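You operate a simulated robot arm through the tools that you are given. There is no shell and no other tool.

You are at the controls of a simulated two-armed robot. One attempt, no reset.

JOB
Fetch the small grey lamp and set it on the red extension ring. Put the numbered black ring on the top of the long bench away on the riser of the wash bench. Pick up the old brass lens from the top of the long bench with one hand, pass it to the other hand and put it on the high shelf of the camera table. Put the red coiled lead from the bed top on the middle shelf of the cleaning table and the blue coiled lead on top of the brown spares carton. Fetch the narrow teal box and set it on top of the red carton. Any order will do. Set down upright: small grey lamp, old brass lens, narrow teal box.
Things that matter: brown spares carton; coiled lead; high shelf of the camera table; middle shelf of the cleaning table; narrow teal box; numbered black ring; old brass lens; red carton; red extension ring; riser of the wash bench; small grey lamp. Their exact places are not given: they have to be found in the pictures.

The check looks at the end state, three seconds after you hand in, the way a careful person would. Anything else that was tipped, shoved, dropped, spilled or broken makes it a failure.

ROBOT AND FRAMES
Two 7-joint arms with two-finger parallel grippers on one trunk, on a base that drives. Base frame: it is fixed to the floor where the robot stands at the start and does not move with it; the origin is under the middle of the robot, x ahead of it, y to its left, z up; the surface under the hand at the start is at about z = 0.8. Units: m, rad, N and s.
The left shoulder is at the start at [0.08, 0.131, 0.947], the right one opposite. With the tool pointing down near the work surface each hand reaches from about 0.4 to 0.86 m from the robot's upright axis, wherever it stands, measured 20 degrees to its own side. Places, roughly: brown spares carton [2.5, 6, 0.5]; coiled lead [2, 6, 0.5]; high shelf of the camera table (15x94 cm) [1.12, 2.06, 1.26]; middle shelf of the cleaning table [1.4, 3.1, 0.5]; narrow teal box [2.25, 6.25, 0.5]; numbered black ring [0.5, -0.75, 0.75]; old brass lens (7x7x10 cm) [1, -0.4, 0.9]; red carton (11x9x8 cm) [2.5, 6.2, 0.5]; red extension ring [0.75, -0.5, 0.75]; riser of the wash bench (56x14 cm) [-0.64, 3.4, 0.9]; small grey lamp (6x4x7 cm) [0.5, -0.2, 0.8]. Payload 1.57 kg a hand.
The tool frame of a hand sits at the grasp point between the pads (the TCP): z along the fingers, y along the line on which they close. The tips reach 0.03 m beyond it. Largest opening 0.11 m; finger width 0.024, thickness 0.012; the body of the gripper, 0.048 by 0.112 m, starts 0.078 m behind the TCP.
Orientation is that of the tool frame in the base frame, as a unit quaternion [x, y, z, w]. With the fingers straight down and closing along the base's y, the tool's x points along the base's -x, its y along +y and its z along -z.

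CONTROLS
- The arms move only by the tool send_rows. It takes "left_commands", "right_commands" or both (then of equal length, played together; a hand with none holds still); each is a list of rows, each an object of numbers (a shift or turn left out is 0, a gripper value left out holds the last): "tx", "ty", "tz": the shift along the tool's x, y, z in m; "ax", "ay", "az": the turn, a rotation vector about the tool's x, y, z in rad; "claw": the gripper command, from -1 (fully open) to 1 (shut), values between in proportion. In form: [{"tx": .., "ty": .., "tz": .., "ax": .., "ay": .., "az": .., "claw": ..}, ...]. A call has 1 to 20 rows; each row shifts and turns the commanded pose from where the row before left it, along the tool's axes as they then stand. Rows are played at 5 a second. More than 0.05 m and 0.15 rad between two rows, or a gripper value outside its range, and nothing of the call is played. Where a pose cannot be reached the arm comes as near as it can. A force on the tool above 40 N (or 10 N above the force at the start of the call, whichever is more), or a blocked arm, ends the call early, and 0.2 s more pass. Each finger travels about 0.108 m/s and halts on what it meets, pressing with about 39 N; the grip force reading is that of the motor and also rises with nothing between the fingers. The clock runs only during rows and for 0.2 s after the last one: add rows that do not move to give the fingers time. The reply holds the time, the measured pose of the TCP, the force on the tool along the base axes, the opening and the grip force, in the units named above and with some noise, with the torque about the TCP (base axes, N m) and any sound that the robot's microphone picked up.
- Cameras (640 x 400 px; columns grow to the right, rows downward): "scene" is now at [-0.0637, -0.0452, 1.4177]; the picture's right is [-0.52, -0.86, 0.00], its down [-0.51, 0.31, -0.80] and it looks along [0.69, -0.41, -0.60] (base axes); focal length 264 px, centre (320, 200). "left" rides on the left gripper at [0.07, -0.016, -0.141] in its tool frame; the picture's right is [0.23, 0.97, 0.00], its down [-0.85, 0.20, -0.48] and it looks along [-0.47, 0.11, 0.88] (tool axes); focal length 222 px, centre (320, 200). "right" rides on the right gripper at [0.07, 0.016, -0.141] in its tool frame; the picture's right is [-0.23, 0.97, 0.00], its down [-0.86, -0.20, -0.48] and it looks along [-0.47, -0.11, 0.88] (tool axes); focal length 222 px, centre (320, 200).
- capture(camera): a new picture of that camera. No time passes.
- base_move(legs): drives the robot by 1 to 6 legs, each [ahead, left, turn to the left] in m, m and rad, along the robot's own axes; the way and the turn of a leg run together, so that a leg with both is an arc; at most 1.5 m and 3.142 rad a leg. The arms and the cameras ride along, it lands a little off, and it stops where it bumps. It gives what a move gives.
- aim_head(pan, tilt): turns the head with the scene camera to pan (to the left, within 1.902 rad either way) and tilt (down, from -0.506 to 1.204), counted from straight ahead of the robot. It gives what a move gives.
- probe_pixels(camera, pixels): for up to 12 pixels [column, row] of the newest picture of that camera ("zoom" is the newest enlarged one), the place [x, y, z] in the base frame of the surface seen there, good to about 0.002 m. No time passes.
- zoom(camera, box): a new picture of the part [left, top, right, bottom] of that camera's present view, enlarged. No time passes.
- finish_job(): hands the job in; it is judged then, once.

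Open the grippers and draw the arms clear of the work before you hand the job in, unless the task says otherwise.

The tools are called after "Emit:" as name(argument=value, ...) on one line, values as JSON. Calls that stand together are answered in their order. send_rows: Moves the arms, as the interface text tells. Its arguments: {"type":"object","properties":{"left_commands":{"type":"array","items":{"type":"object","properties":{"tx":{"type":"number"},"ty":{"type":"number"},"tz":{"type":"number"},"ax":{"type":"number"},"ay":{"type":"number"},"az":{"type":"number"},"claw":{"type":"number"}}}},"right_commands":{"type":"array","items":{"type":"object","properties":{"tx":{"type":"number"},"ty":{"type":"number"},"tz":{"type":"number"},"ax":{"type":"number"},"ay":{"type":"number"},"az":{"type":"number"},"claw":{"type":"number"}}}}},"required":[]} The other tools are called the same way: base_move (legs) drives the base; aim_head (pan, tilt) turns the head that bears the scene camera; capture (camera) takes a picture; probe_pixels (camera, pixels) gives the place of the surface under pixels of a picture; zoom (camera, box) takes an enlarged picture of a part of a camera's view; finish_job () hands the job in.

At the start:

```text
time: 0.0
left_tcp_pos: [0.5026, -0.1, 1.0796]
left_tool_rot: [0.0, 1.0, 0.0, -0.001]
left_ft_force: [0.2, 0.2, 1.0]
left_moment: [0.0, 0.02, -0.01]
left_gripper_width: 0.1101
left_gripper_force: 0.1
right_tcp_pos: [0.3541, -0.4441, 1.0144]
right_tool_rot: [0.0, 1.0, 0.0, 0.0]
right_ft_force: [0.3, 0.4, 0.0]
right_moment: [-0.04, 0.03, -0.01]
right_gripper_width: 0.1101
right_gripper_force: 0.0
robot x, y, heading: [-0.0017, -0.0014, 0.003]
head pan, tilt: [-0.543, 0.639]
```

scene: 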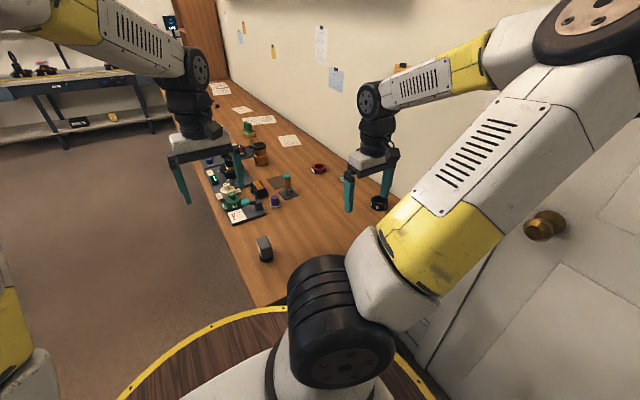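
right: 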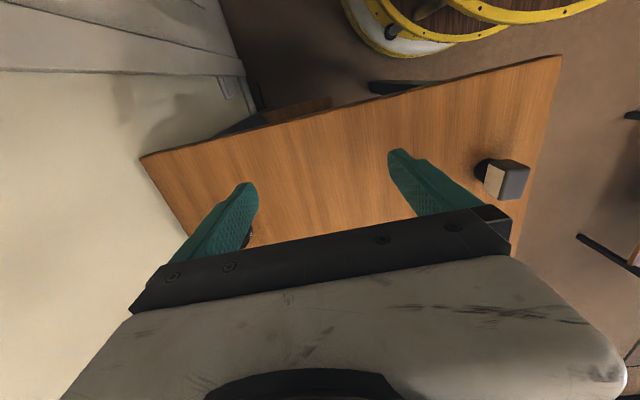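
left: 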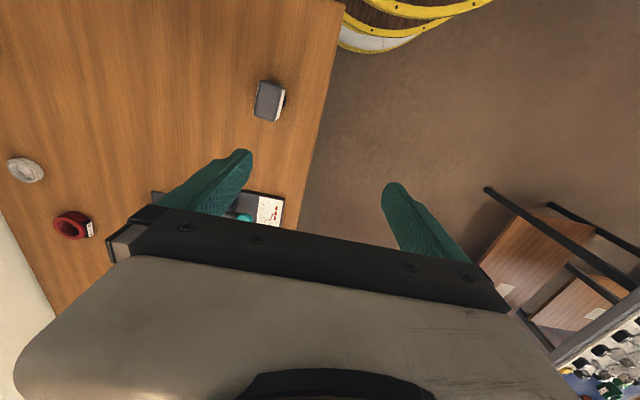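

The scene picture shows the long bench with a grey block (264,248), a dark ring (379,203), a red ring (319,168) and a cluster of items. I zoom in to identify them.

Emit:
zoom(camera="scene", box=[180, 80, 420, 280])

Emit:
zoom(camera="left", box=[0, 60, 320, 260])

```text
2.00 times, centred on (300, 180) of scene
```

zoom: 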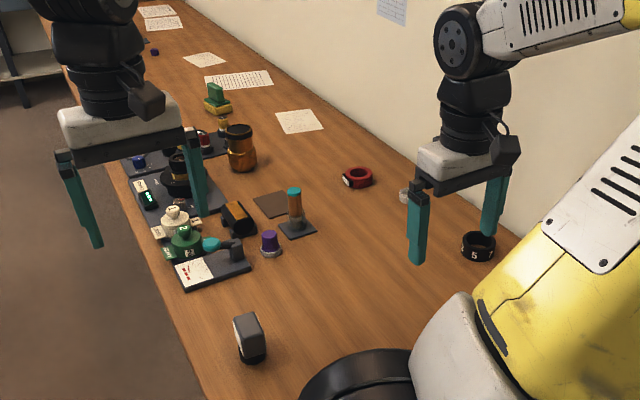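

```text
2.00 times, centred on (160, 160) of left
```

zoom: 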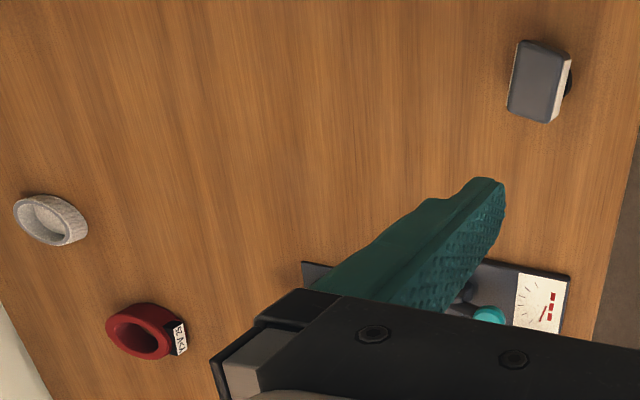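

The lamp sits near zoom (250,337), black ring "5" at (478,246), red ring at (357,178), brass-coloured object at (240,147). I probe these.

Emit:
zoom(camera="scene", box=[180, 80, 420, 280])

Emit:
probe_pixels(camera="scene", pixels=[[264, 240], [266, 254], [379, 200], [380, 208], [319, 166], [260, 147], [260, 160], [247, 130], [293, 180], [276, 202], [281, 183], [240, 215]])

```text
2.00 times, centred on (300, 180) of scene
```

zoom: 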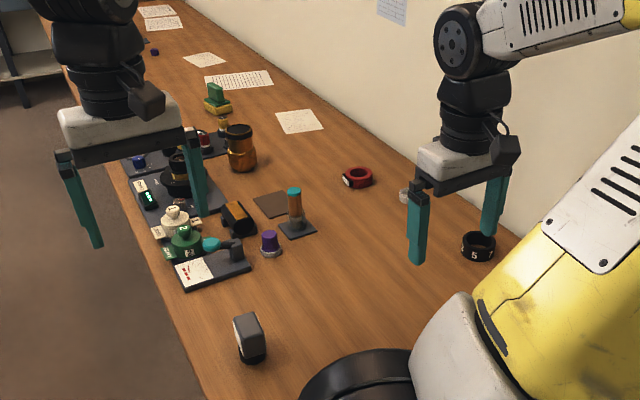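

```text
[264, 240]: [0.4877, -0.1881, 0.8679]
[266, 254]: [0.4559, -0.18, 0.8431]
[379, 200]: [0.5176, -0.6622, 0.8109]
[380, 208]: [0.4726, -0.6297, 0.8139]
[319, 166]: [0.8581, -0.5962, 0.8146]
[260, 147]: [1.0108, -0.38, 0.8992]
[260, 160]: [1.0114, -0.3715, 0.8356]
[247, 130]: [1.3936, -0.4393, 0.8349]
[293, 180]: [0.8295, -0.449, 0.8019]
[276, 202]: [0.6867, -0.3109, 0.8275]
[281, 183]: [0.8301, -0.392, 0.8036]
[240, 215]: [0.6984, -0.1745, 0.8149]
```

I take closer zooms of the lamp, the red ring, and the black ring.

Emit:
zoom(camera="scene", box=[232, 222, 304, 267])

Emit:
zoom(camera="scene", box=[296, 150, 344, 180])

Emit:
zoom(camera="scene", box=[344, 180, 408, 220])

Emit:
zoom(camera="scene", box=[212, 115, 292, 165])

```text
8.89 times, centred on (268, 244) of scene
```

zoom: 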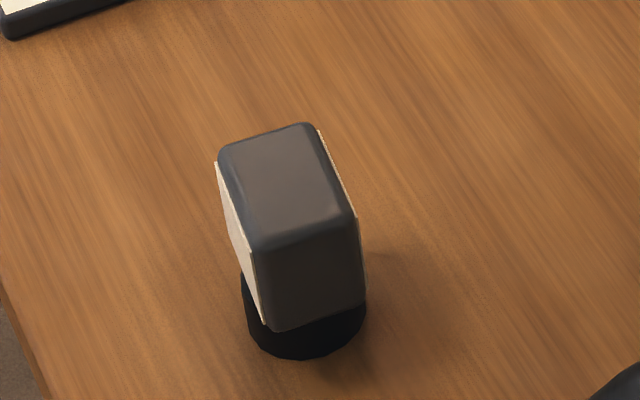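

```text
13.33 times, centred on (320, 165) of scene
```

zoom: 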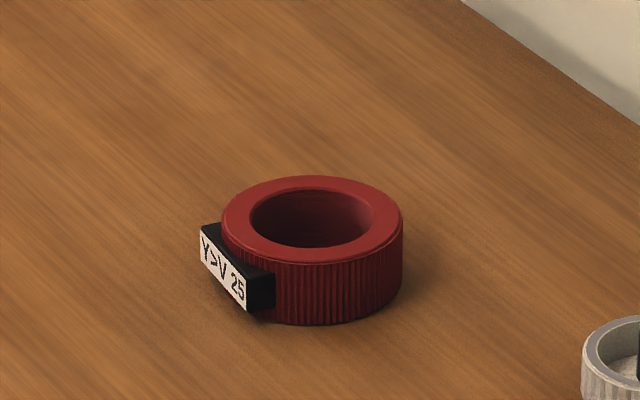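

```text
10.00 times, centred on (376, 200) of scene
```

zoom: 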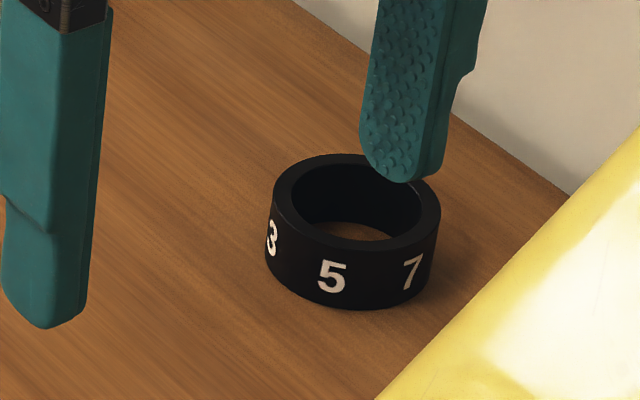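

```text
8.00 times, centred on (252, 140) of scene
```

zoom: 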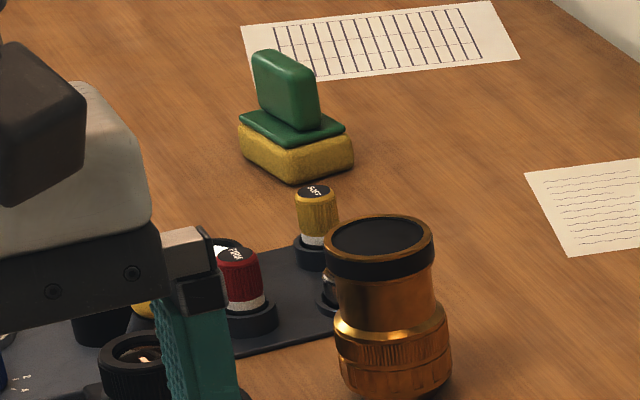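

I probe zoom points of the ring and lamp to get exact dimensions.

Emit:
zoom(camera="scene", box=[296, 150, 344, 180])

Emit:
probe_pixels(camera="zoom", pixels=[[228, 220], [398, 220], [312, 180], [312, 255], [255, 220], [368, 220], [312, 193], [312, 241], [204, 232], [244, 300], [270, 285], [312, 318]])

Emit:
zoom(camera="scene", box=[232, 222, 304, 267])

Emit:
probe_pixels(camera="zoom", pixels=[[225, 158], [310, 128], [262, 243], [350, 212], [285, 190], [220, 170], [268, 318], [360, 300], [250, 320], [305, 352], [362, 320], [330, 270]])

```text
13.33 times, centred on (320, 165) of scene
```

zoom: 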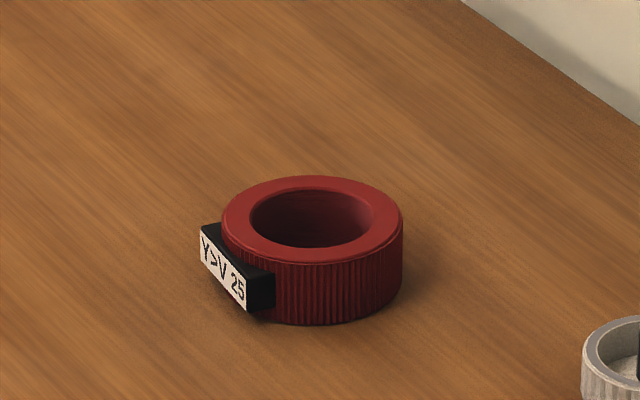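

```text
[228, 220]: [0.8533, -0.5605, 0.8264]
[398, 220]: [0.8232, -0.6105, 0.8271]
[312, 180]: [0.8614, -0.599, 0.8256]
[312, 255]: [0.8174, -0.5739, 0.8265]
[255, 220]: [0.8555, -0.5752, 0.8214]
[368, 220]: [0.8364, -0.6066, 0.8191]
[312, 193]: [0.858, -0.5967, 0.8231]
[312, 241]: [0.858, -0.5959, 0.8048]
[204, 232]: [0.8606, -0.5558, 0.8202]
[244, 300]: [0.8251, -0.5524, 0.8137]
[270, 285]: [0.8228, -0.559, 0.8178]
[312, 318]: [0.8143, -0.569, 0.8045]
```

```text
8.89 times, centred on (268, 244) of scene
```

zoom: 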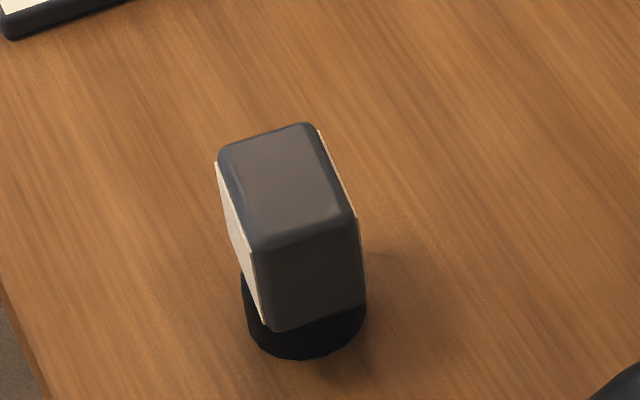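

```text
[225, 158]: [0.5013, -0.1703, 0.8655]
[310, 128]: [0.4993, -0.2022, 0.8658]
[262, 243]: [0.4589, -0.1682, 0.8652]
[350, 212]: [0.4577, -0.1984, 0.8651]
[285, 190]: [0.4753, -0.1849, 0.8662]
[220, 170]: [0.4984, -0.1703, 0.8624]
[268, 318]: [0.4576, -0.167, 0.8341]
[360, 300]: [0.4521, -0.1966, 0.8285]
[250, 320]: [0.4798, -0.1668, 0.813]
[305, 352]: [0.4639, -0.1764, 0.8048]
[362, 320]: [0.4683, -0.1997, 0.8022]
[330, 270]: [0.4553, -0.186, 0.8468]
```

I survey the room by panning the head, starting to the left.

Emit:
aim_head(pan=0.0, tilt=0.35)

Emit:
capture(camera="scene")

Emit:
aim_head(pan=0.9, tilt=0.25)

Emit:
capture(camera="scene")

Emit:
aim_head(pan=1.8, tilt=0.25)

Emit:
capture(camera="scene")

```text
time: 1.0
left_tcp_pos: [0.5019, -0.1002, 1.0801]
left_tool_rot: [0.0, 1.0, 0.0, 0.001]
left_ft_force: [0.1, -0.2, 0.2]
left_moment: [-0.05, 0.04, -0.01]
left_gripper_width: 0.1099
left_gripper_force: 0.1
right_tcp_pos: [0.354, -0.443, 1.0136]
right_tool_rot: [0.0, 1.0, 0.0, 0.0]
right_ft_force: [0.0, 1.2, 0.5]
right_moment: [0.01, 0.03, -0.02]
right_gripper_width: 0.1096
right_gripper_force: 0.0
robot x, y, heading: [-0.0026, -0.0021, 0.003]
head pan, tilt: [0.0, 0.351]
```

```text
taken
```

scene: 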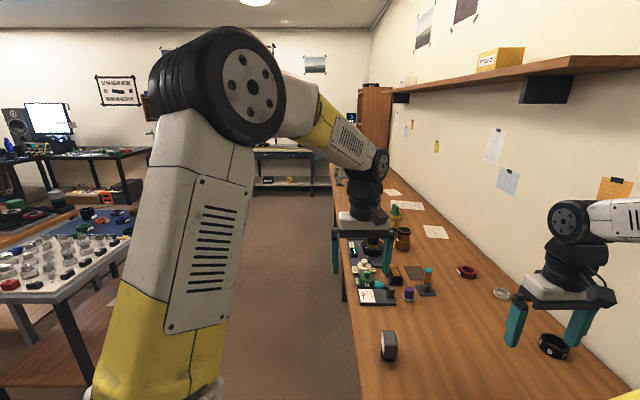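

```text
time: 2.2
left_tcp_pos: [0.5016, -0.0986, 1.0806]
left_tool_rot: [0.0, 1.0, 0.0, 0.0]
left_ft_force: [0.0, 0.8, -0.4]
left_moment: [-0.03, 0.0, 0.0]
left_gripper_width: 0.11
left_gripper_force: 0.1
right_tcp_pos: [0.3551, -0.4424, 1.0129]
right_tool_rot: [0.0, 1.0, 0.0, 0.0]
right_ft_force: [0.3, -1.0, -0.1]
right_moment: [0.0, -0.04, 0.0]
right_gripper_width: 0.1099
right_gripper_force: 0.1
robot x, y, heading: [0.0026, 0.0006, -0.005]
head pan, tilt: [0.901, 0.25]
```

```text
taken
```

scene: 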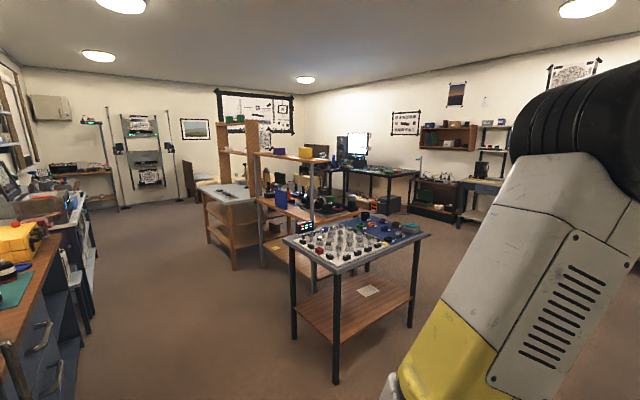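

```text
time: 3.4
left_tcp_pos: [0.5022, -0.1, 1.0798]
left_tool_rot: [0.0, 1.0, 0.001, 0.0]
left_ft_force: [0.0, -0.6, 0.2]
left_moment: [0.0, 0.01, -0.05]
left_gripper_width: 0.11
left_gripper_force: 0.0
right_tcp_pos: [0.3538, -0.444, 1.014]
right_tool_rot: [-0.001, 1.0, 0.0, -0.001]
right_ft_force: [-0.1, 0.3, -1.1]
right_moment: [-0.02, 0.03, -0.01]
right_gripper_width: 0.1101
right_gripper_force: 0.1
robot x, y, heading: [0.0013, 0.0038, -0.0]
head pan, tilt: [1.799, 0.25]
```

```text
taken
```

scene: 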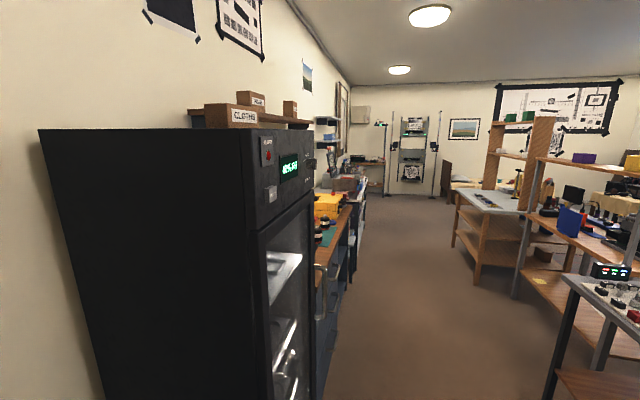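

I go back to pan 0.75 and probe key furniture positions.

Emit:
aim_head(pan=0.9, tilt=0.25)

Emit:
zoom(camera="scene", box=[170, 80, 362, 200])

Emit:
zoom(camera="scene", box=[170, 160, 458, 340])

```text
time: 4.6
left_tcp_pos: [0.5015, -0.0985, 1.0787]
left_tool_rot: [0.0, 1.0, 0.0, 0.0]
left_ft_force: [0.7, 0.5, -0.8]
left_moment: [0.02, 0.01, 0.03]
left_gripper_width: 0.1098
left_gripper_force: 0.0
right_tcp_pos: [0.3542, -0.4431, 1.0127]
right_tool_rot: [0.001, 1.0, 0.001, 0.0]
right_ft_force: [0.3, -0.6, 0.1]
right_moment: [0.05, -0.01, -0.01]
right_gripper_width: 0.1101
right_gripper_force: 0.0
robot x, y, heading: [-0.0023, 0.0005, -0.002]
head pan, tilt: [0.901, 0.25]
```

```text
3.33 times, centred on (266, 140) of scene
```

zoom: 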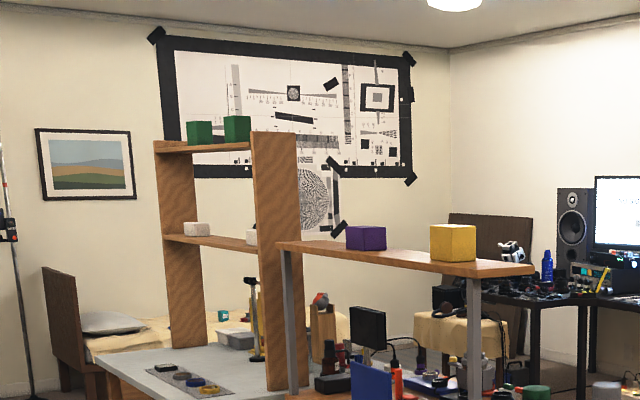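

```text
2.22 times, centred on (314, 250) of scene
```

zoom: 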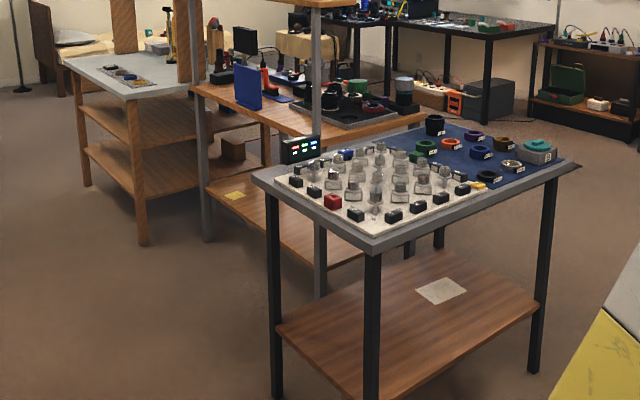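

I probe the shelf, tables and bed from this view.

Emit:
probe_pixels(camera="zoom", pixels=[[80, 60], [190, 85], [110, 110], [240, 130], [110, 160], [220, 190], [250, 190], [320, 230], [255, 180], [575, 165], [370, 245], [140, 240]])

Emit:
zoom(camera="scene", box=[170, 80, 362, 200])

Emit:
probe_pixels(camera="zoom", pixels=[[280, 243], [530, 268], [470, 275], [320, 242], [365, 235], [450, 240], [200, 240], [200, 148], [150, 330], [310, 330], [100, 320], [440, 330]])

```text
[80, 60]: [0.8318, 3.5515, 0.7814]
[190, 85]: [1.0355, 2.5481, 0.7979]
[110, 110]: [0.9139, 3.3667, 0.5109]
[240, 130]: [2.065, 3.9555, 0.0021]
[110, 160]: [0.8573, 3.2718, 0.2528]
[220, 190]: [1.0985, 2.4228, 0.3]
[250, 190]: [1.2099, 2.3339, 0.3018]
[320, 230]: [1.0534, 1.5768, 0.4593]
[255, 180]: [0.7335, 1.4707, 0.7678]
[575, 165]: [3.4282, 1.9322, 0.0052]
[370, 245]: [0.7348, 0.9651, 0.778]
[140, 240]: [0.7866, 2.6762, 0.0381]
```

```text
3.33 times, centred on (266, 140) of scene
```

zoom: 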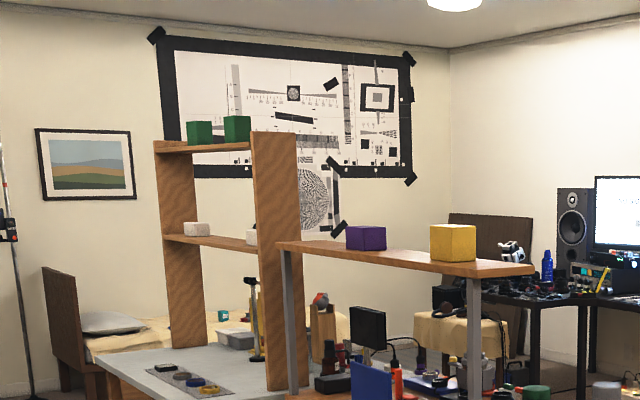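

```text
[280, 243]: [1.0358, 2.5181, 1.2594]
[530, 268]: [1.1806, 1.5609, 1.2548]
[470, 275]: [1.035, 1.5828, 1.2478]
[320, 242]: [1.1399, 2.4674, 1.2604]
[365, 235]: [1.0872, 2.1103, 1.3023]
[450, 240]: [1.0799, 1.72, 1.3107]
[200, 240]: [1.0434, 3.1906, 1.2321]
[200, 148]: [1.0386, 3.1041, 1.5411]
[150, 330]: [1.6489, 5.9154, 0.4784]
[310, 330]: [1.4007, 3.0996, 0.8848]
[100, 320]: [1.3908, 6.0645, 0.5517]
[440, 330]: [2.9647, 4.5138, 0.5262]
```

The high shelf spans about x 1.035–1.185, y 1.56–2.52, z 1.26. Next I look back at the long bench to find its edges and the floor room around it.

Emit:
aim_head(pan=-0.35, tilt=0.6)

Emit:
capture(camera="scene")

```text
time: 6.0
left_tcp_pos: [0.5013, -0.0991, 1.0811]
left_tool_rot: [0.001, 1.0, 0.0, 0.0]
left_ft_force: [0.1, -0.1, 0.1]
left_moment: [0.02, -0.03, 0.0]
left_gripper_width: 0.1101
left_gripper_force: 0.0
right_tcp_pos: [0.3538, -0.4434, 1.0137]
right_tool_rot: [0.0, 1.0, 0.0, 0.001]
right_ft_force: [0.1, 0.1, -0.7]
right_moment: [0.02, 0.02, -0.01]
right_gripper_width: 0.1099
right_gripper_force: 0.1
robot x, y, heading: [-0.0007, -0.0042, 0.002]
head pan, tilt: [-0.351, 0.6]
```

```text
taken
```

scene: 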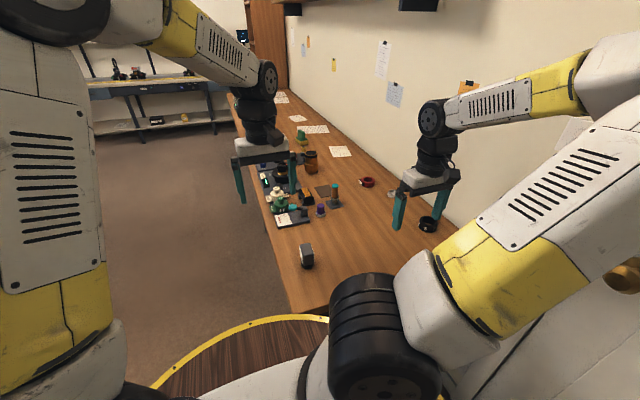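

Emit:
probe_pixels(camera="scene", pixels=[[291, 308], [265, 230], [300, 305], [330, 285], [240, 130], [350, 120], [320, 320], [240, 330], [170, 383], [490, 225], [160, 250], [290, 318]])

Emit:
zoom(camera="scene", box=[224, 120, 384, 220])

```text
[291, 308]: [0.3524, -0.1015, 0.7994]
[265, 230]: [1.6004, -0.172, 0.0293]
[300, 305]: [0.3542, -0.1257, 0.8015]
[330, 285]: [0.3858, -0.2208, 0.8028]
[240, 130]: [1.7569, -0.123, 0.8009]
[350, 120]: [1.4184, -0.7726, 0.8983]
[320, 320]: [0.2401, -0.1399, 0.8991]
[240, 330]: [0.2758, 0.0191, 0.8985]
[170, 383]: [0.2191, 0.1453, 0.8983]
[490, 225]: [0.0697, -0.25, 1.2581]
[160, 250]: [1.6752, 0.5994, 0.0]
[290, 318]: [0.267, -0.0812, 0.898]
```

```text
4.00 times, centred on (304, 170) of scene
```

zoom: 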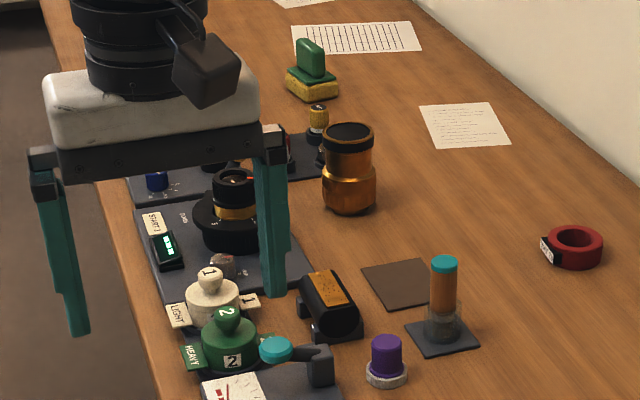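

The robot's trunk disc has radius about 0.28 m and the bench edge lies near y = -0.10. The lamp centre is about (0.479, -0.185), and the left hand is nearly over it, so I move it above the lamp and look.

Emit:
send_rows(left_commands=[{"tx": 0.012, "ty": -0.043, "claw": -1}, {"tx": 0.011, "ty": -0.042}, {"tz": 0.04}, {"tz": 0.04}, {}])

Emit:
capture(camera="left")

Emit:
capture(camera="scene")

```text
time: 7.2
left_tcp_pos: [0.4804, -0.1829, 0.9999]
left_tool_rot: [0.0, 1.0, 0.0, 0.001]
left_ft_force: [0.1, -0.2, 1.1]
left_moment: [-0.01, 0.0, 0.03]
left_gripper_width: 0.11
left_gripper_force: 0.0
right_tcp_pos: [0.3556, -0.4441, 1.0145]
right_tool_rot: [0.0, 1.0, 0.001, 0.0]
right_ft_force: [0.0, -0.2, 0.6]
right_moment: [-0.01, 0.0, -0.01]
right_gripper_width: 0.11
right_gripper_force: 0.1
robot x, y, heading: [0.0002, -0.0023, -0.003]
head pan, tilt: [-0.351, 0.6]
```

```text
taken
```

left: 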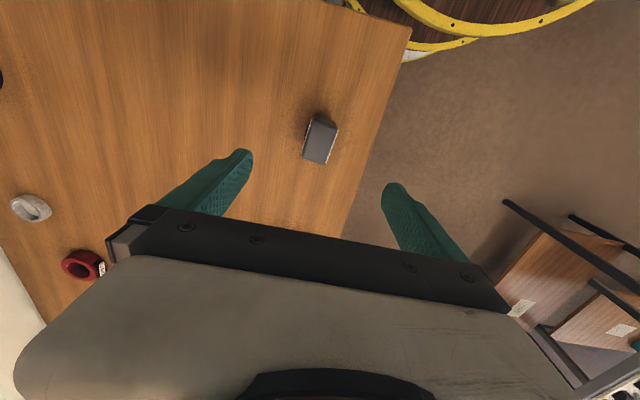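

```text
taken
```

scene: 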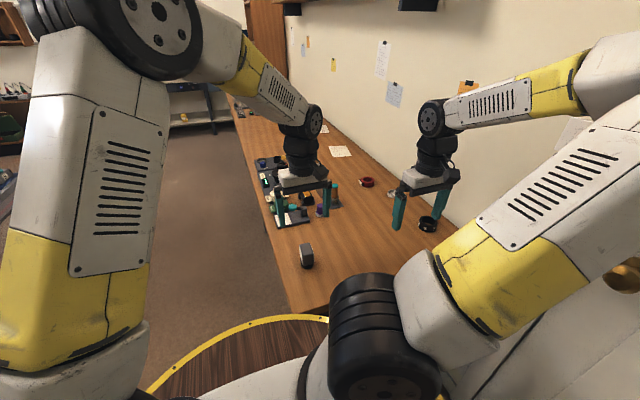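

The lamp is between the finger lines in the left picture, about (320,138). I zoom in and probe its corners.

Emit:
zoom(camera="left", box=[280, 100, 360, 150])

Emit:
probe_pixels(camera="left", pixels=[[314, 117], [336, 121], [305, 157], [328, 162], [320, 140], [327, 162]])

```text
8.00 times, centred on (320, 125) of left
```

zoom: 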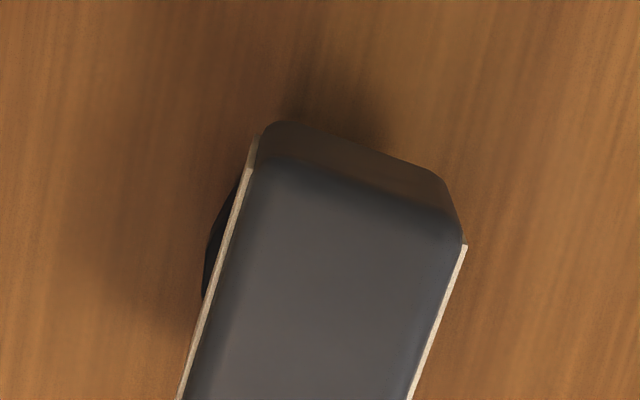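

```text
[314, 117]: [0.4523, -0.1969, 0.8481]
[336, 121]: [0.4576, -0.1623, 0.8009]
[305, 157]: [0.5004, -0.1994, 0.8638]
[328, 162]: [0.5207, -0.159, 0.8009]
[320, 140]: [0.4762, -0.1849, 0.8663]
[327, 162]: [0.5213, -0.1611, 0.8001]
```

The lamp centre is confirmed at about (0.479,-0.184), slightly yawed (-4°), with the round foot a bit wider than its body. I align and descend to grip the body at z≈0.848.

Emit:
send_rows(left_commands=[{"tz": 0.04, "az": 0.07}, {"tz": 0.04}, {"tz": 0.04}, {"tz": 0.03}, {}])

Emit:
capture(camera="left")

Emit:
zoom(camera="scene", box=[250, 200, 362, 270])

```text
time: 8.4
left_tcp_pos: [0.4815, -0.1811, 0.8483]
left_tool_rot: [0.035, 0.999, -0.001, 0.001]
left_ft_force: [0.3, 0.8, -0.2]
left_moment: [0.01, -0.03, -0.03]
left_gripper_width: 0.1099
left_gripper_force: 0.1
right_tcp_pos: [0.3547, -0.4439, 1.0144]
right_tool_rot: [0.0, 1.0, 0.0, 0.001]
right_ft_force: [1.0, 0.3, -0.1]
right_moment: [0.0, 0.0, 0.03]
right_gripper_width: 0.11
right_gripper_force: 0.0
robot x, y, heading: [-0.0015, 0.0018, 0.001]
head pan, tilt: [-0.351, 0.6]
```

```text
taken
```

left: 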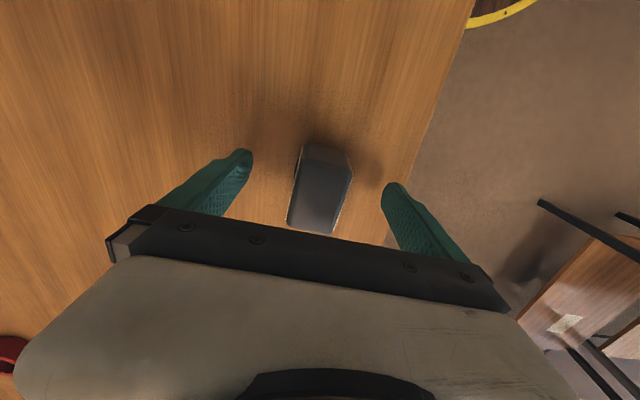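

```text
5.71 times, centred on (306, 235) of scene
```

zoom: 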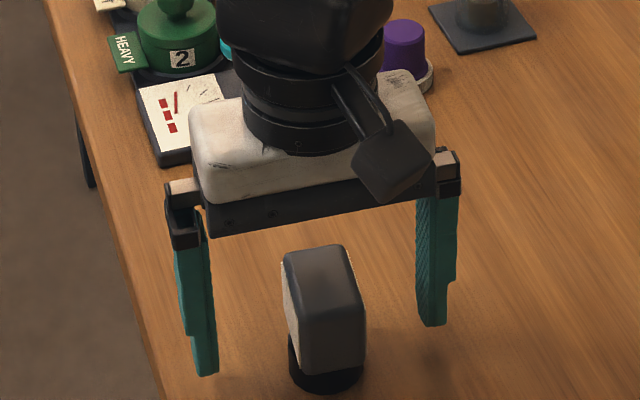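

The lamp is centred between the fingers (left picture ~(320,190)). I close the gripper and lift slightly.

Emit:
send_rows(left_commands=[{"claw": 0.0}, {"claw": 0.4}, {"claw": 1}, {"claw": 1}, {"claw": 1}])

```text
time: 9.6
left_tcp_pos: [0.4817, -0.1828, 0.8485]
left_tool_rot: [0.035, 0.999, -0.001, -0.001]
left_ft_force: [0.5, 0.1, 0.0]
left_moment: [0.1, -0.03, -0.01]
left_gripper_width: 0.0388
left_gripper_force: 39.0
right_tcp_pos: [0.3546, -0.4436, 1.0134]
right_tool_rot: [0.0, 1.0, 0.0, 0.001]
right_ft_force: [0.3, -0.2, -0.1]
right_moment: [-0.03, -0.02, -0.02]
right_gripper_width: 0.11
right_gripper_force: 0.1
robot x, y, heading: [0.0016, 0.0047, -0.0]
head pan, tilt: [-0.351, 0.6]
```

Gripped at width 0.0388 m. I lift the lamp and look at its underside in a zoom.

Emit:
send_rows(left_commands=[{"tz": -0.03}, {"tz": -0.05}, {"tz": -0.05}, {"tz": -0.05}, {"tz": -0.05}, {}])

Emit:
capture(camera="scene")

Emit:
zoom(camera="scene", box=[250, 150, 378, 230])

Emit:
capture(camera="right")

```text
time: 11.0
left_tcp_pos: [0.4786, -0.1824, 1.076]
left_tool_rot: [0.035, 0.999, 0.0, 0.0]
left_ft_force: [0.7, -0.3, 0.6]
left_moment: [0.01, 0.01, -0.03]
left_gripper_width: 0.0001
left_gripper_force: 20.9
right_tcp_pos: [0.3537, -0.4439, 1.0129]
right_tool_rot: [0.0, 1.0, 0.0, 0.001]
right_ft_force: [0.5, 0.4, 0.0]
right_moment: [0.01, 0.03, 0.01]
right_gripper_width: 0.1101
right_gripper_force: 0.1
robot x, y, heading: [0.0035, 0.0016, -0.003]
head pan, tilt: [-0.351, 0.6]
```

```text
taken
```

scene: 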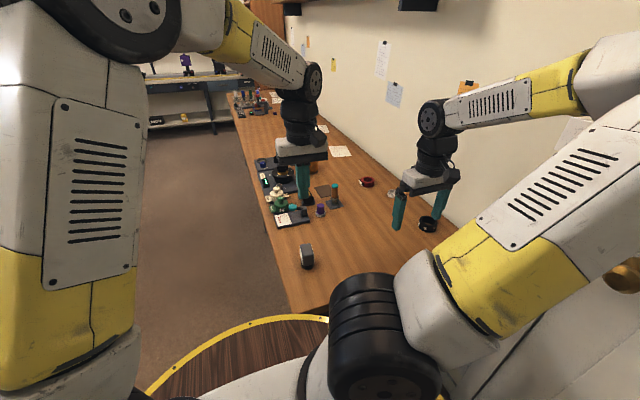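

```text
5.00 times, centred on (314, 190) of scene
```

zoom: 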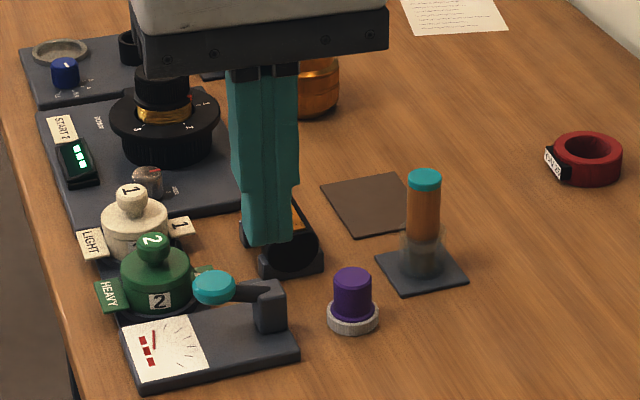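

```text
taken
```

right: 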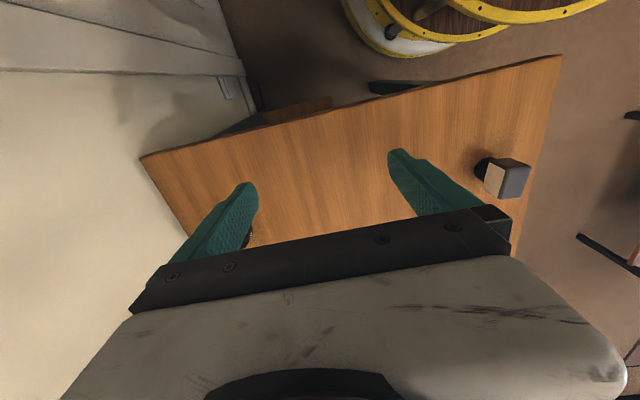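

The grip read 39 N at 0.0388 m, but the lamp slid out and is still standing on the bench at scene (306,256). I check whether it moved and inspect its faces.

Emit:
zoom(camera="scene", box=[280, 230, 344, 270])

Emit:
zoom(camera="right", box=[460, 140, 556, 200])

Emit:
probe_pixels(camera="right", pixels=[[496, 168], [494, 190], [508, 162], [525, 167], [514, 180], [480, 165], [500, 194], [485, 175]])

Emit:
capture(camera="left")

```text
10.00 times, centred on (312, 250) of scene
```

zoom: 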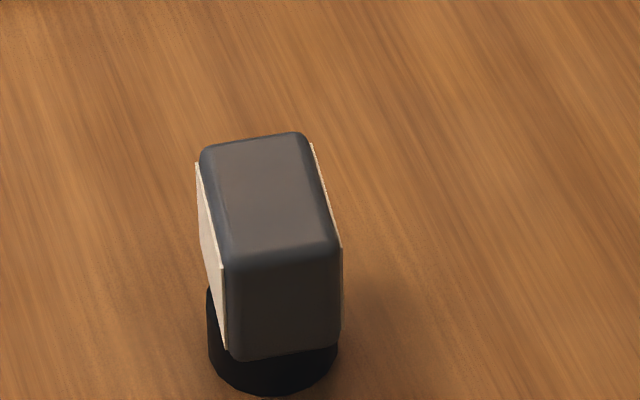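

```text
6.67 times, centred on (508, 170) of right
```

zoom: 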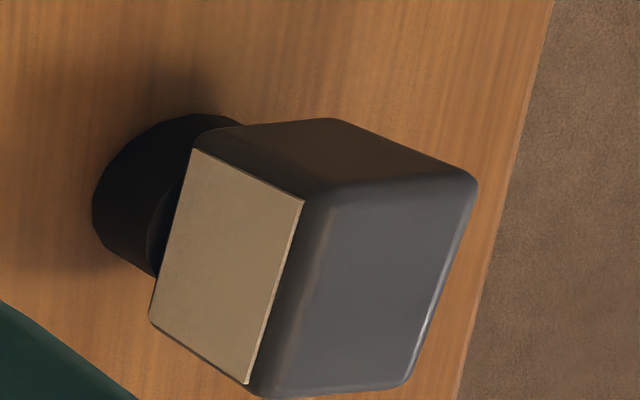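

```text
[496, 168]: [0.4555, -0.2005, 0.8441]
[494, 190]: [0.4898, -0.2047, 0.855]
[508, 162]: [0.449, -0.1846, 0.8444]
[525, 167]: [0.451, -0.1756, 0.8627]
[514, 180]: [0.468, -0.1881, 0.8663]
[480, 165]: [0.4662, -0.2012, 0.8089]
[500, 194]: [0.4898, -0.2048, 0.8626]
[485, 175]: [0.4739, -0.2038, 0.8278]
```

```text
taken
```

left: 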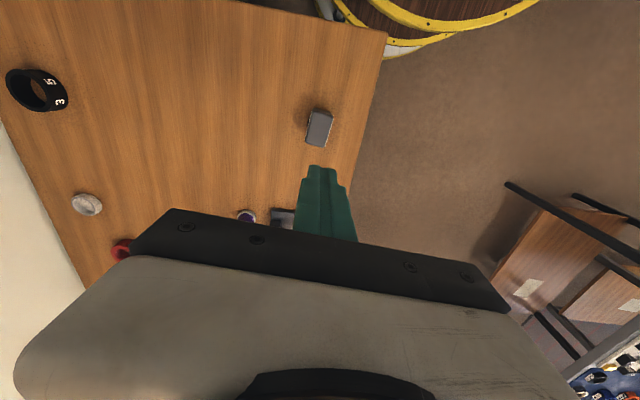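

The white films on the ±y faces are slick, so I'll grip the grey end faces instead (closing along x). I open and turn the left hand about 89°.

Emit:
send_rows(left_commands=[{"az": 0.14, "claw": -1}, {"az": 0.14}, {"az": 0.14}, {"az": 0.14}, {"az": 0.14}, {"az": 0.14}, {"az": 0.14}, {"az": 0.14}, {"az": 0.14}, {"az": 0.14}, {"az": 0.14}, {}])

Emit:
capture(camera="left")

Emit:
capture(camera="scene")

```text
time: 13.6
left_tcp_pos: [0.4798, -0.185, 1.0789]
left_tool_rot: [0.721, 0.693, 0.0, 0.0]
left_ft_force: [0.6, -0.9, 0.9]
left_moment: [-0.01, 0.01, 0.0]
left_gripper_width: 0.1101
left_gripper_force: 0.2
right_tcp_pos: [0.3541, -0.4441, 1.0135]
right_tool_rot: [-0.001, 1.0, 0.0, 0.0]
right_ft_force: [-0.2, 0.1, 1.0]
right_moment: [-0.02, -0.02, 0.01]
right_gripper_width: 0.1099
right_gripper_force: 0.1
robot x, y, heading: [-0.0007, -0.0023, 0.005]
head pan, tilt: [-0.351, 0.6]
```

```text
taken
```

left: 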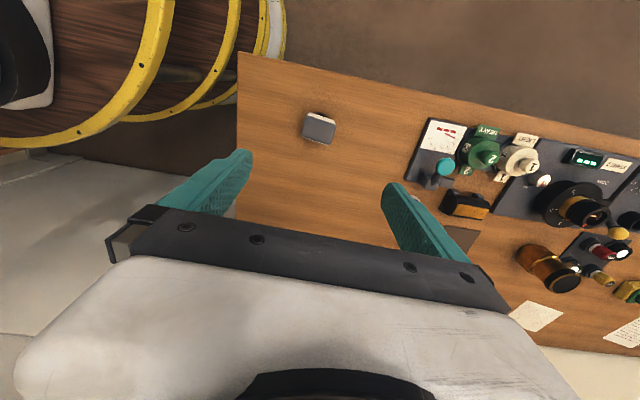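

```text
taken
```

scene: 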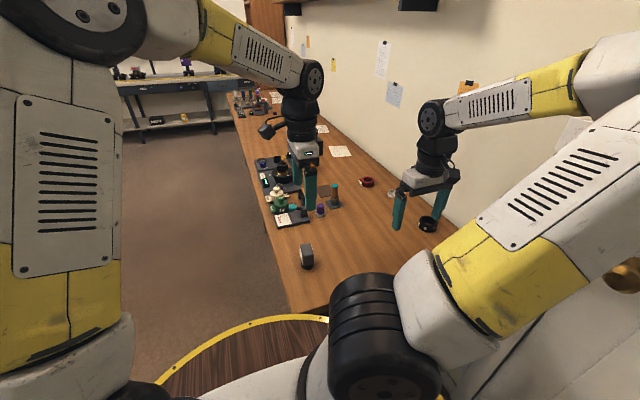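

The hand is turned with the camera now on the +y side. I probe the lamp in this left view for its centre.

Emit:
zoom(camera="left", box=[288, 105, 352, 145])

Emit:
probe_pixels(camera="zoom", pixels=[[185, 130], [440, 200], [330, 270], [150, 300], [420, 340], [250, 350], [170, 200], [455, 250], [240, 230]])

```text
10.00 times, centred on (320, 125) of left
```

zoom: 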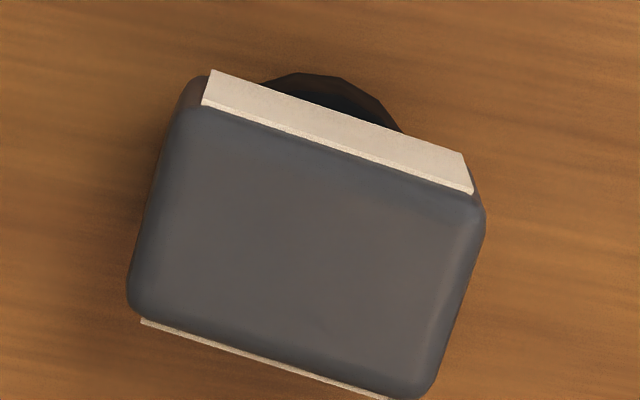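

```text
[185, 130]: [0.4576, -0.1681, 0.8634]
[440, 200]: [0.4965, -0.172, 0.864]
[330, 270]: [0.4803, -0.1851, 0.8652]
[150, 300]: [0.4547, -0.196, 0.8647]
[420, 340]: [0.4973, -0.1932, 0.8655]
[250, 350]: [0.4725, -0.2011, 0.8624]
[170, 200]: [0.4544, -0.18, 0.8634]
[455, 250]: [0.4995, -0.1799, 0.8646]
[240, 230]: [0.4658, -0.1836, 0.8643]
```

Lamp body spans x≈0.451–0.505, centre (0.478,-0.185). I descend to z≈0.846 and close along x.

Emit:
send_rows(left_commands=[{"tz": 0.05, "ty": -0.002}, {"tz": 0.05}, {"tz": 0.05}, {"tz": 0.05}, {"tz": 0.033}, {}, {"claw": 0.0}, {"claw": 1}, {"claw": 1}, {"claw": 1}])

Emit:
capture(camera="left")

```text
time: 15.8
left_tcp_pos: [0.4772, -0.1849, 0.8444]
left_tool_rot: [0.721, 0.693, 0.0, 0.0]
left_ft_force: [1.3, 0.2, 0.4]
left_moment: [-0.02, -0.07, 0.01]
left_gripper_width: 0.0518
left_gripper_force: 39.1
right_tcp_pos: [0.3558, -0.4446, 1.0139]
right_tool_rot: [0.0, 1.0, 0.0, 0.0]
right_ft_force: [-0.7, 0.4, 0.3]
right_moment: [-0.01, -0.02, 0.01]
right_gripper_width: 0.1099
right_gripper_force: 0.2
robot x, y, heading: [-0.0011, -0.003, 0.005]
head pan, tilt: [-0.351, 0.6]
```

```text
taken
```

left: 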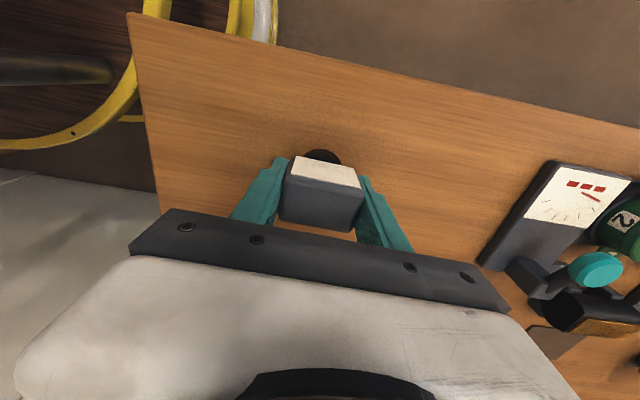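

The lamp is held across its grey ends (width 0.0518). I lift a little first and check that the grip holds.

Emit:
send_rows(left_commands=[{"tz": -0.02}, {"tz": -0.03}, {}])

Emit:
capture(camera="left")

```text
time: 16.6
left_tcp_pos: [0.4777, -0.1848, 0.8959]
left_tool_rot: [0.72, 0.694, 0.001, 0.0]
left_ft_force: [0.1, -0.8, -1.6]
left_moment: [-0.02, 0.04, -0.03]
left_gripper_width: 0.0518
left_gripper_force: 39.5
right_tcp_pos: [0.3555, -0.4435, 1.0136]
right_tool_rot: [0.0, 1.0, 0.0, 0.0]
right_ft_force: [0.7, 0.5, -0.5]
right_moment: [-0.01, -0.03, 0.01]
right_gripper_width: 0.1099
right_gripper_force: 0.0
robot x, y, heading: [-0.0024, -0.0, 0.002]
head pan, tilt: [-0.351, 0.6]
```

```text
taken
```

left: 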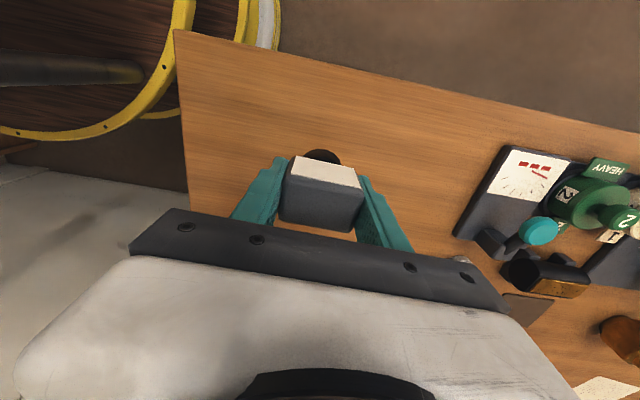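

The lamp is firmly held. I raise it to a safe height and check the space on the left before driving.

Emit:
send_rows(left_commands=[{"tz": -0.05}, {"tz": -0.05}, {"tz": -0.05}, {"tz": -0.04}, {}])

Emit:
aim_head(pan=1.5, tilt=0.6)

Emit:
capture(camera="scene")

Emit:
probe_pixels(camera="scene", pixels=[[100, 300], [150, 250], [200, 200], [200, 150], [250, 250], [300, 300], [400, 200], [500, 200], [600, 250], [300, 380], [450, 300], [550, 120]])

```text
time: 17.8
left_tcp_pos: [0.4788, -0.1882, 1.0884]
left_tool_rot: [0.72, 0.694, 0.0, 0.001]
left_ft_force: [-0.1, 0.0, -2.8]
left_moment: [0.0, 0.01, 0.01]
left_gripper_width: 0.0517
left_gripper_force: 39.8
right_tcp_pos: [0.3542, -0.4433, 1.0143]
right_tool_rot: [0.0, 1.0, 0.001, 0.0]
right_ft_force: [-0.5, 0.5, -0.9]
right_moment: [-0.02, -0.02, 0.01]
right_gripper_width: 0.1101
right_gripper_force: 0.0
robot x, y, heading: [0.0006, -0.0009, 0.002]
head pan, tilt: [-0.351, 0.6]
```

```text
time: 19.6
left_tcp_pos: [0.4787, -0.1873, 1.0879]
left_tool_rot: [0.72, 0.694, 0.0, 0.0]
left_ft_force: [-0.8, -0.8, -2.0]
left_moment: [0.01, 0.03, 0.0]
left_gripper_width: 0.0518
left_gripper_force: 39.0
right_tcp_pos: [0.3546, -0.4432, 1.014]
right_tool_rot: [0.0, 1.0, 0.0, 0.0]
right_ft_force: [-0.5, 0.6, 0.4]
right_moment: [-0.01, -0.04, 0.02]
right_gripper_width: 0.1098
right_gripper_force: 0.1
robot x, y, heading: [-0.0002, 0.0003, -0.005]
head pan, tilt: [1.499, 0.6]
```

```text
taken
```

scene: 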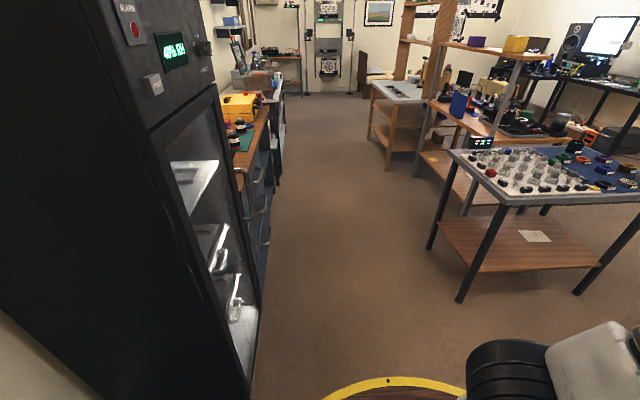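

```text
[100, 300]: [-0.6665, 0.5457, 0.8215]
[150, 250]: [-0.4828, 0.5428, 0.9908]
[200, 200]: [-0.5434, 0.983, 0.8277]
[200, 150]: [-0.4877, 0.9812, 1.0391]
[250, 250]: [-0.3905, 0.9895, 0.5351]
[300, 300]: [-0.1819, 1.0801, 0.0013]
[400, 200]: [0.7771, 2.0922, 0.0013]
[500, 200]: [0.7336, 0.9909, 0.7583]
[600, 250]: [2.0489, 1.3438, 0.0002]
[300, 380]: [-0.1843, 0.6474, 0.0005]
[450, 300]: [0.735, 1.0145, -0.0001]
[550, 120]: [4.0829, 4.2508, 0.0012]
```

The cabinet front is at x≈-0.39 and the tray table's near corner at about (0.735,0.97), leaving enough room. I drive left, ahead, and turn right to face the bench from the aisle.

Emit:
base_move(legs=[[0, 0.32, 0], [0.63, 0, 0], [0, 0, -1.571]])

Emit:
aim_head(pan=0.2, tilt=0.7)

Emit:
capture(camera="scene")

```text
time: 28.7
left_tcp_pos: [0.4281, -0.1513, 1.0885]
left_tool_rot: [1.0, -0.024, 0.0, 0.0]
left_ft_force: [-0.2, 0.6, -2.9]
left_moment: [0.0, -0.02, -0.01]
left_gripper_width: 0.0518
left_gripper_force: 39.3
right_tcp_pos: [0.1732, -0.025, 1.015]
right_tool_rot: [0.71, 0.704, 0.0, 0.001]
right_ft_force: [-0.5, 0.0, 0.4]
right_moment: [-0.03, -0.01, 0.03]
right_gripper_width: 0.1099
right_gripper_force: 0.1
robot x, y, heading: [0.6202, 0.3239, -1.58]
head pan, tilt: [1.499, 0.6]
```

```text
time: 30.2
left_tcp_pos: [0.4272, -0.1511, 1.0885]
left_tool_rot: [1.0, -0.024, 0.0, 0.0]
left_ft_force: [-0.5, -0.5, -2.7]
left_moment: [-0.01, 0.01, -0.05]
left_gripper_width: 0.0515
left_gripper_force: 38.7
right_tcp_pos: [0.1729, -0.025, 1.015]
right_tool_rot: [0.711, 0.704, 0.0, 0.0]
right_ft_force: [-0.1, -0.5, 0.3]
right_moment: [0.0, -0.01, 0.0]
right_gripper_width: 0.1101
right_gripper_force: 0.0
robot x, y, heading: [0.6223, 0.3268, -1.585]
head pan, tilt: [0.201, 0.7]
```

```text
taken
```

scene: 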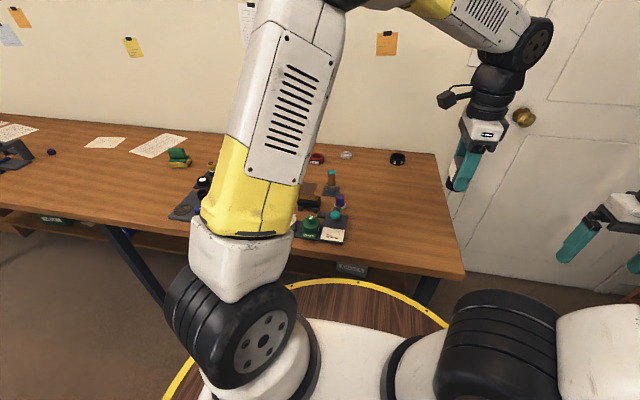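

I probe the bench edge, base disc and ring from here.

Emit:
probe_pixels(camera="scene", pixels=[[400, 262], [140, 222], [330, 283], [317, 157], [397, 157], [346, 153], [334, 190], [350, 270], [420, 300], [455, 270], [250, 215], [205, 180]])

Emit:
zoom(camera="scene", box=[284, 140, 444, 240])

```text
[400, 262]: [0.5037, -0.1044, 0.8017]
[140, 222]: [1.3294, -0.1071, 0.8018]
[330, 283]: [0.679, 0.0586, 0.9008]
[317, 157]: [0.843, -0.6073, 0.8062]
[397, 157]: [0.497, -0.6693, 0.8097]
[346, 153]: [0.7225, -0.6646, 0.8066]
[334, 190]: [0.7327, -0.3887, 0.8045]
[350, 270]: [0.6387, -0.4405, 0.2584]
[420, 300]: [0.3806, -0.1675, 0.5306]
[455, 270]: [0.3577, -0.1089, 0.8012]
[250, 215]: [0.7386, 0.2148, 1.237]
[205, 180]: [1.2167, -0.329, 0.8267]
```

```text
4.00 times, centred on (364, 190) of scene
```

zoom: 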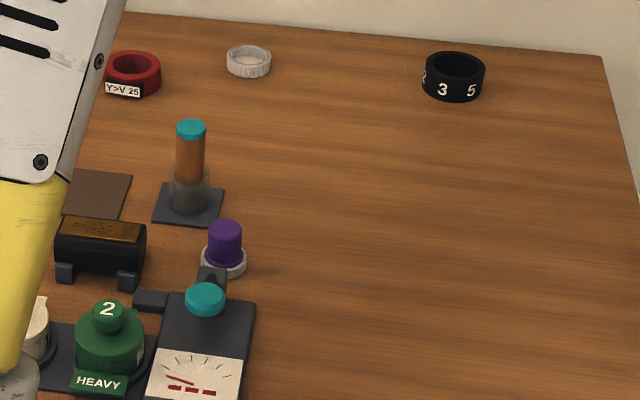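

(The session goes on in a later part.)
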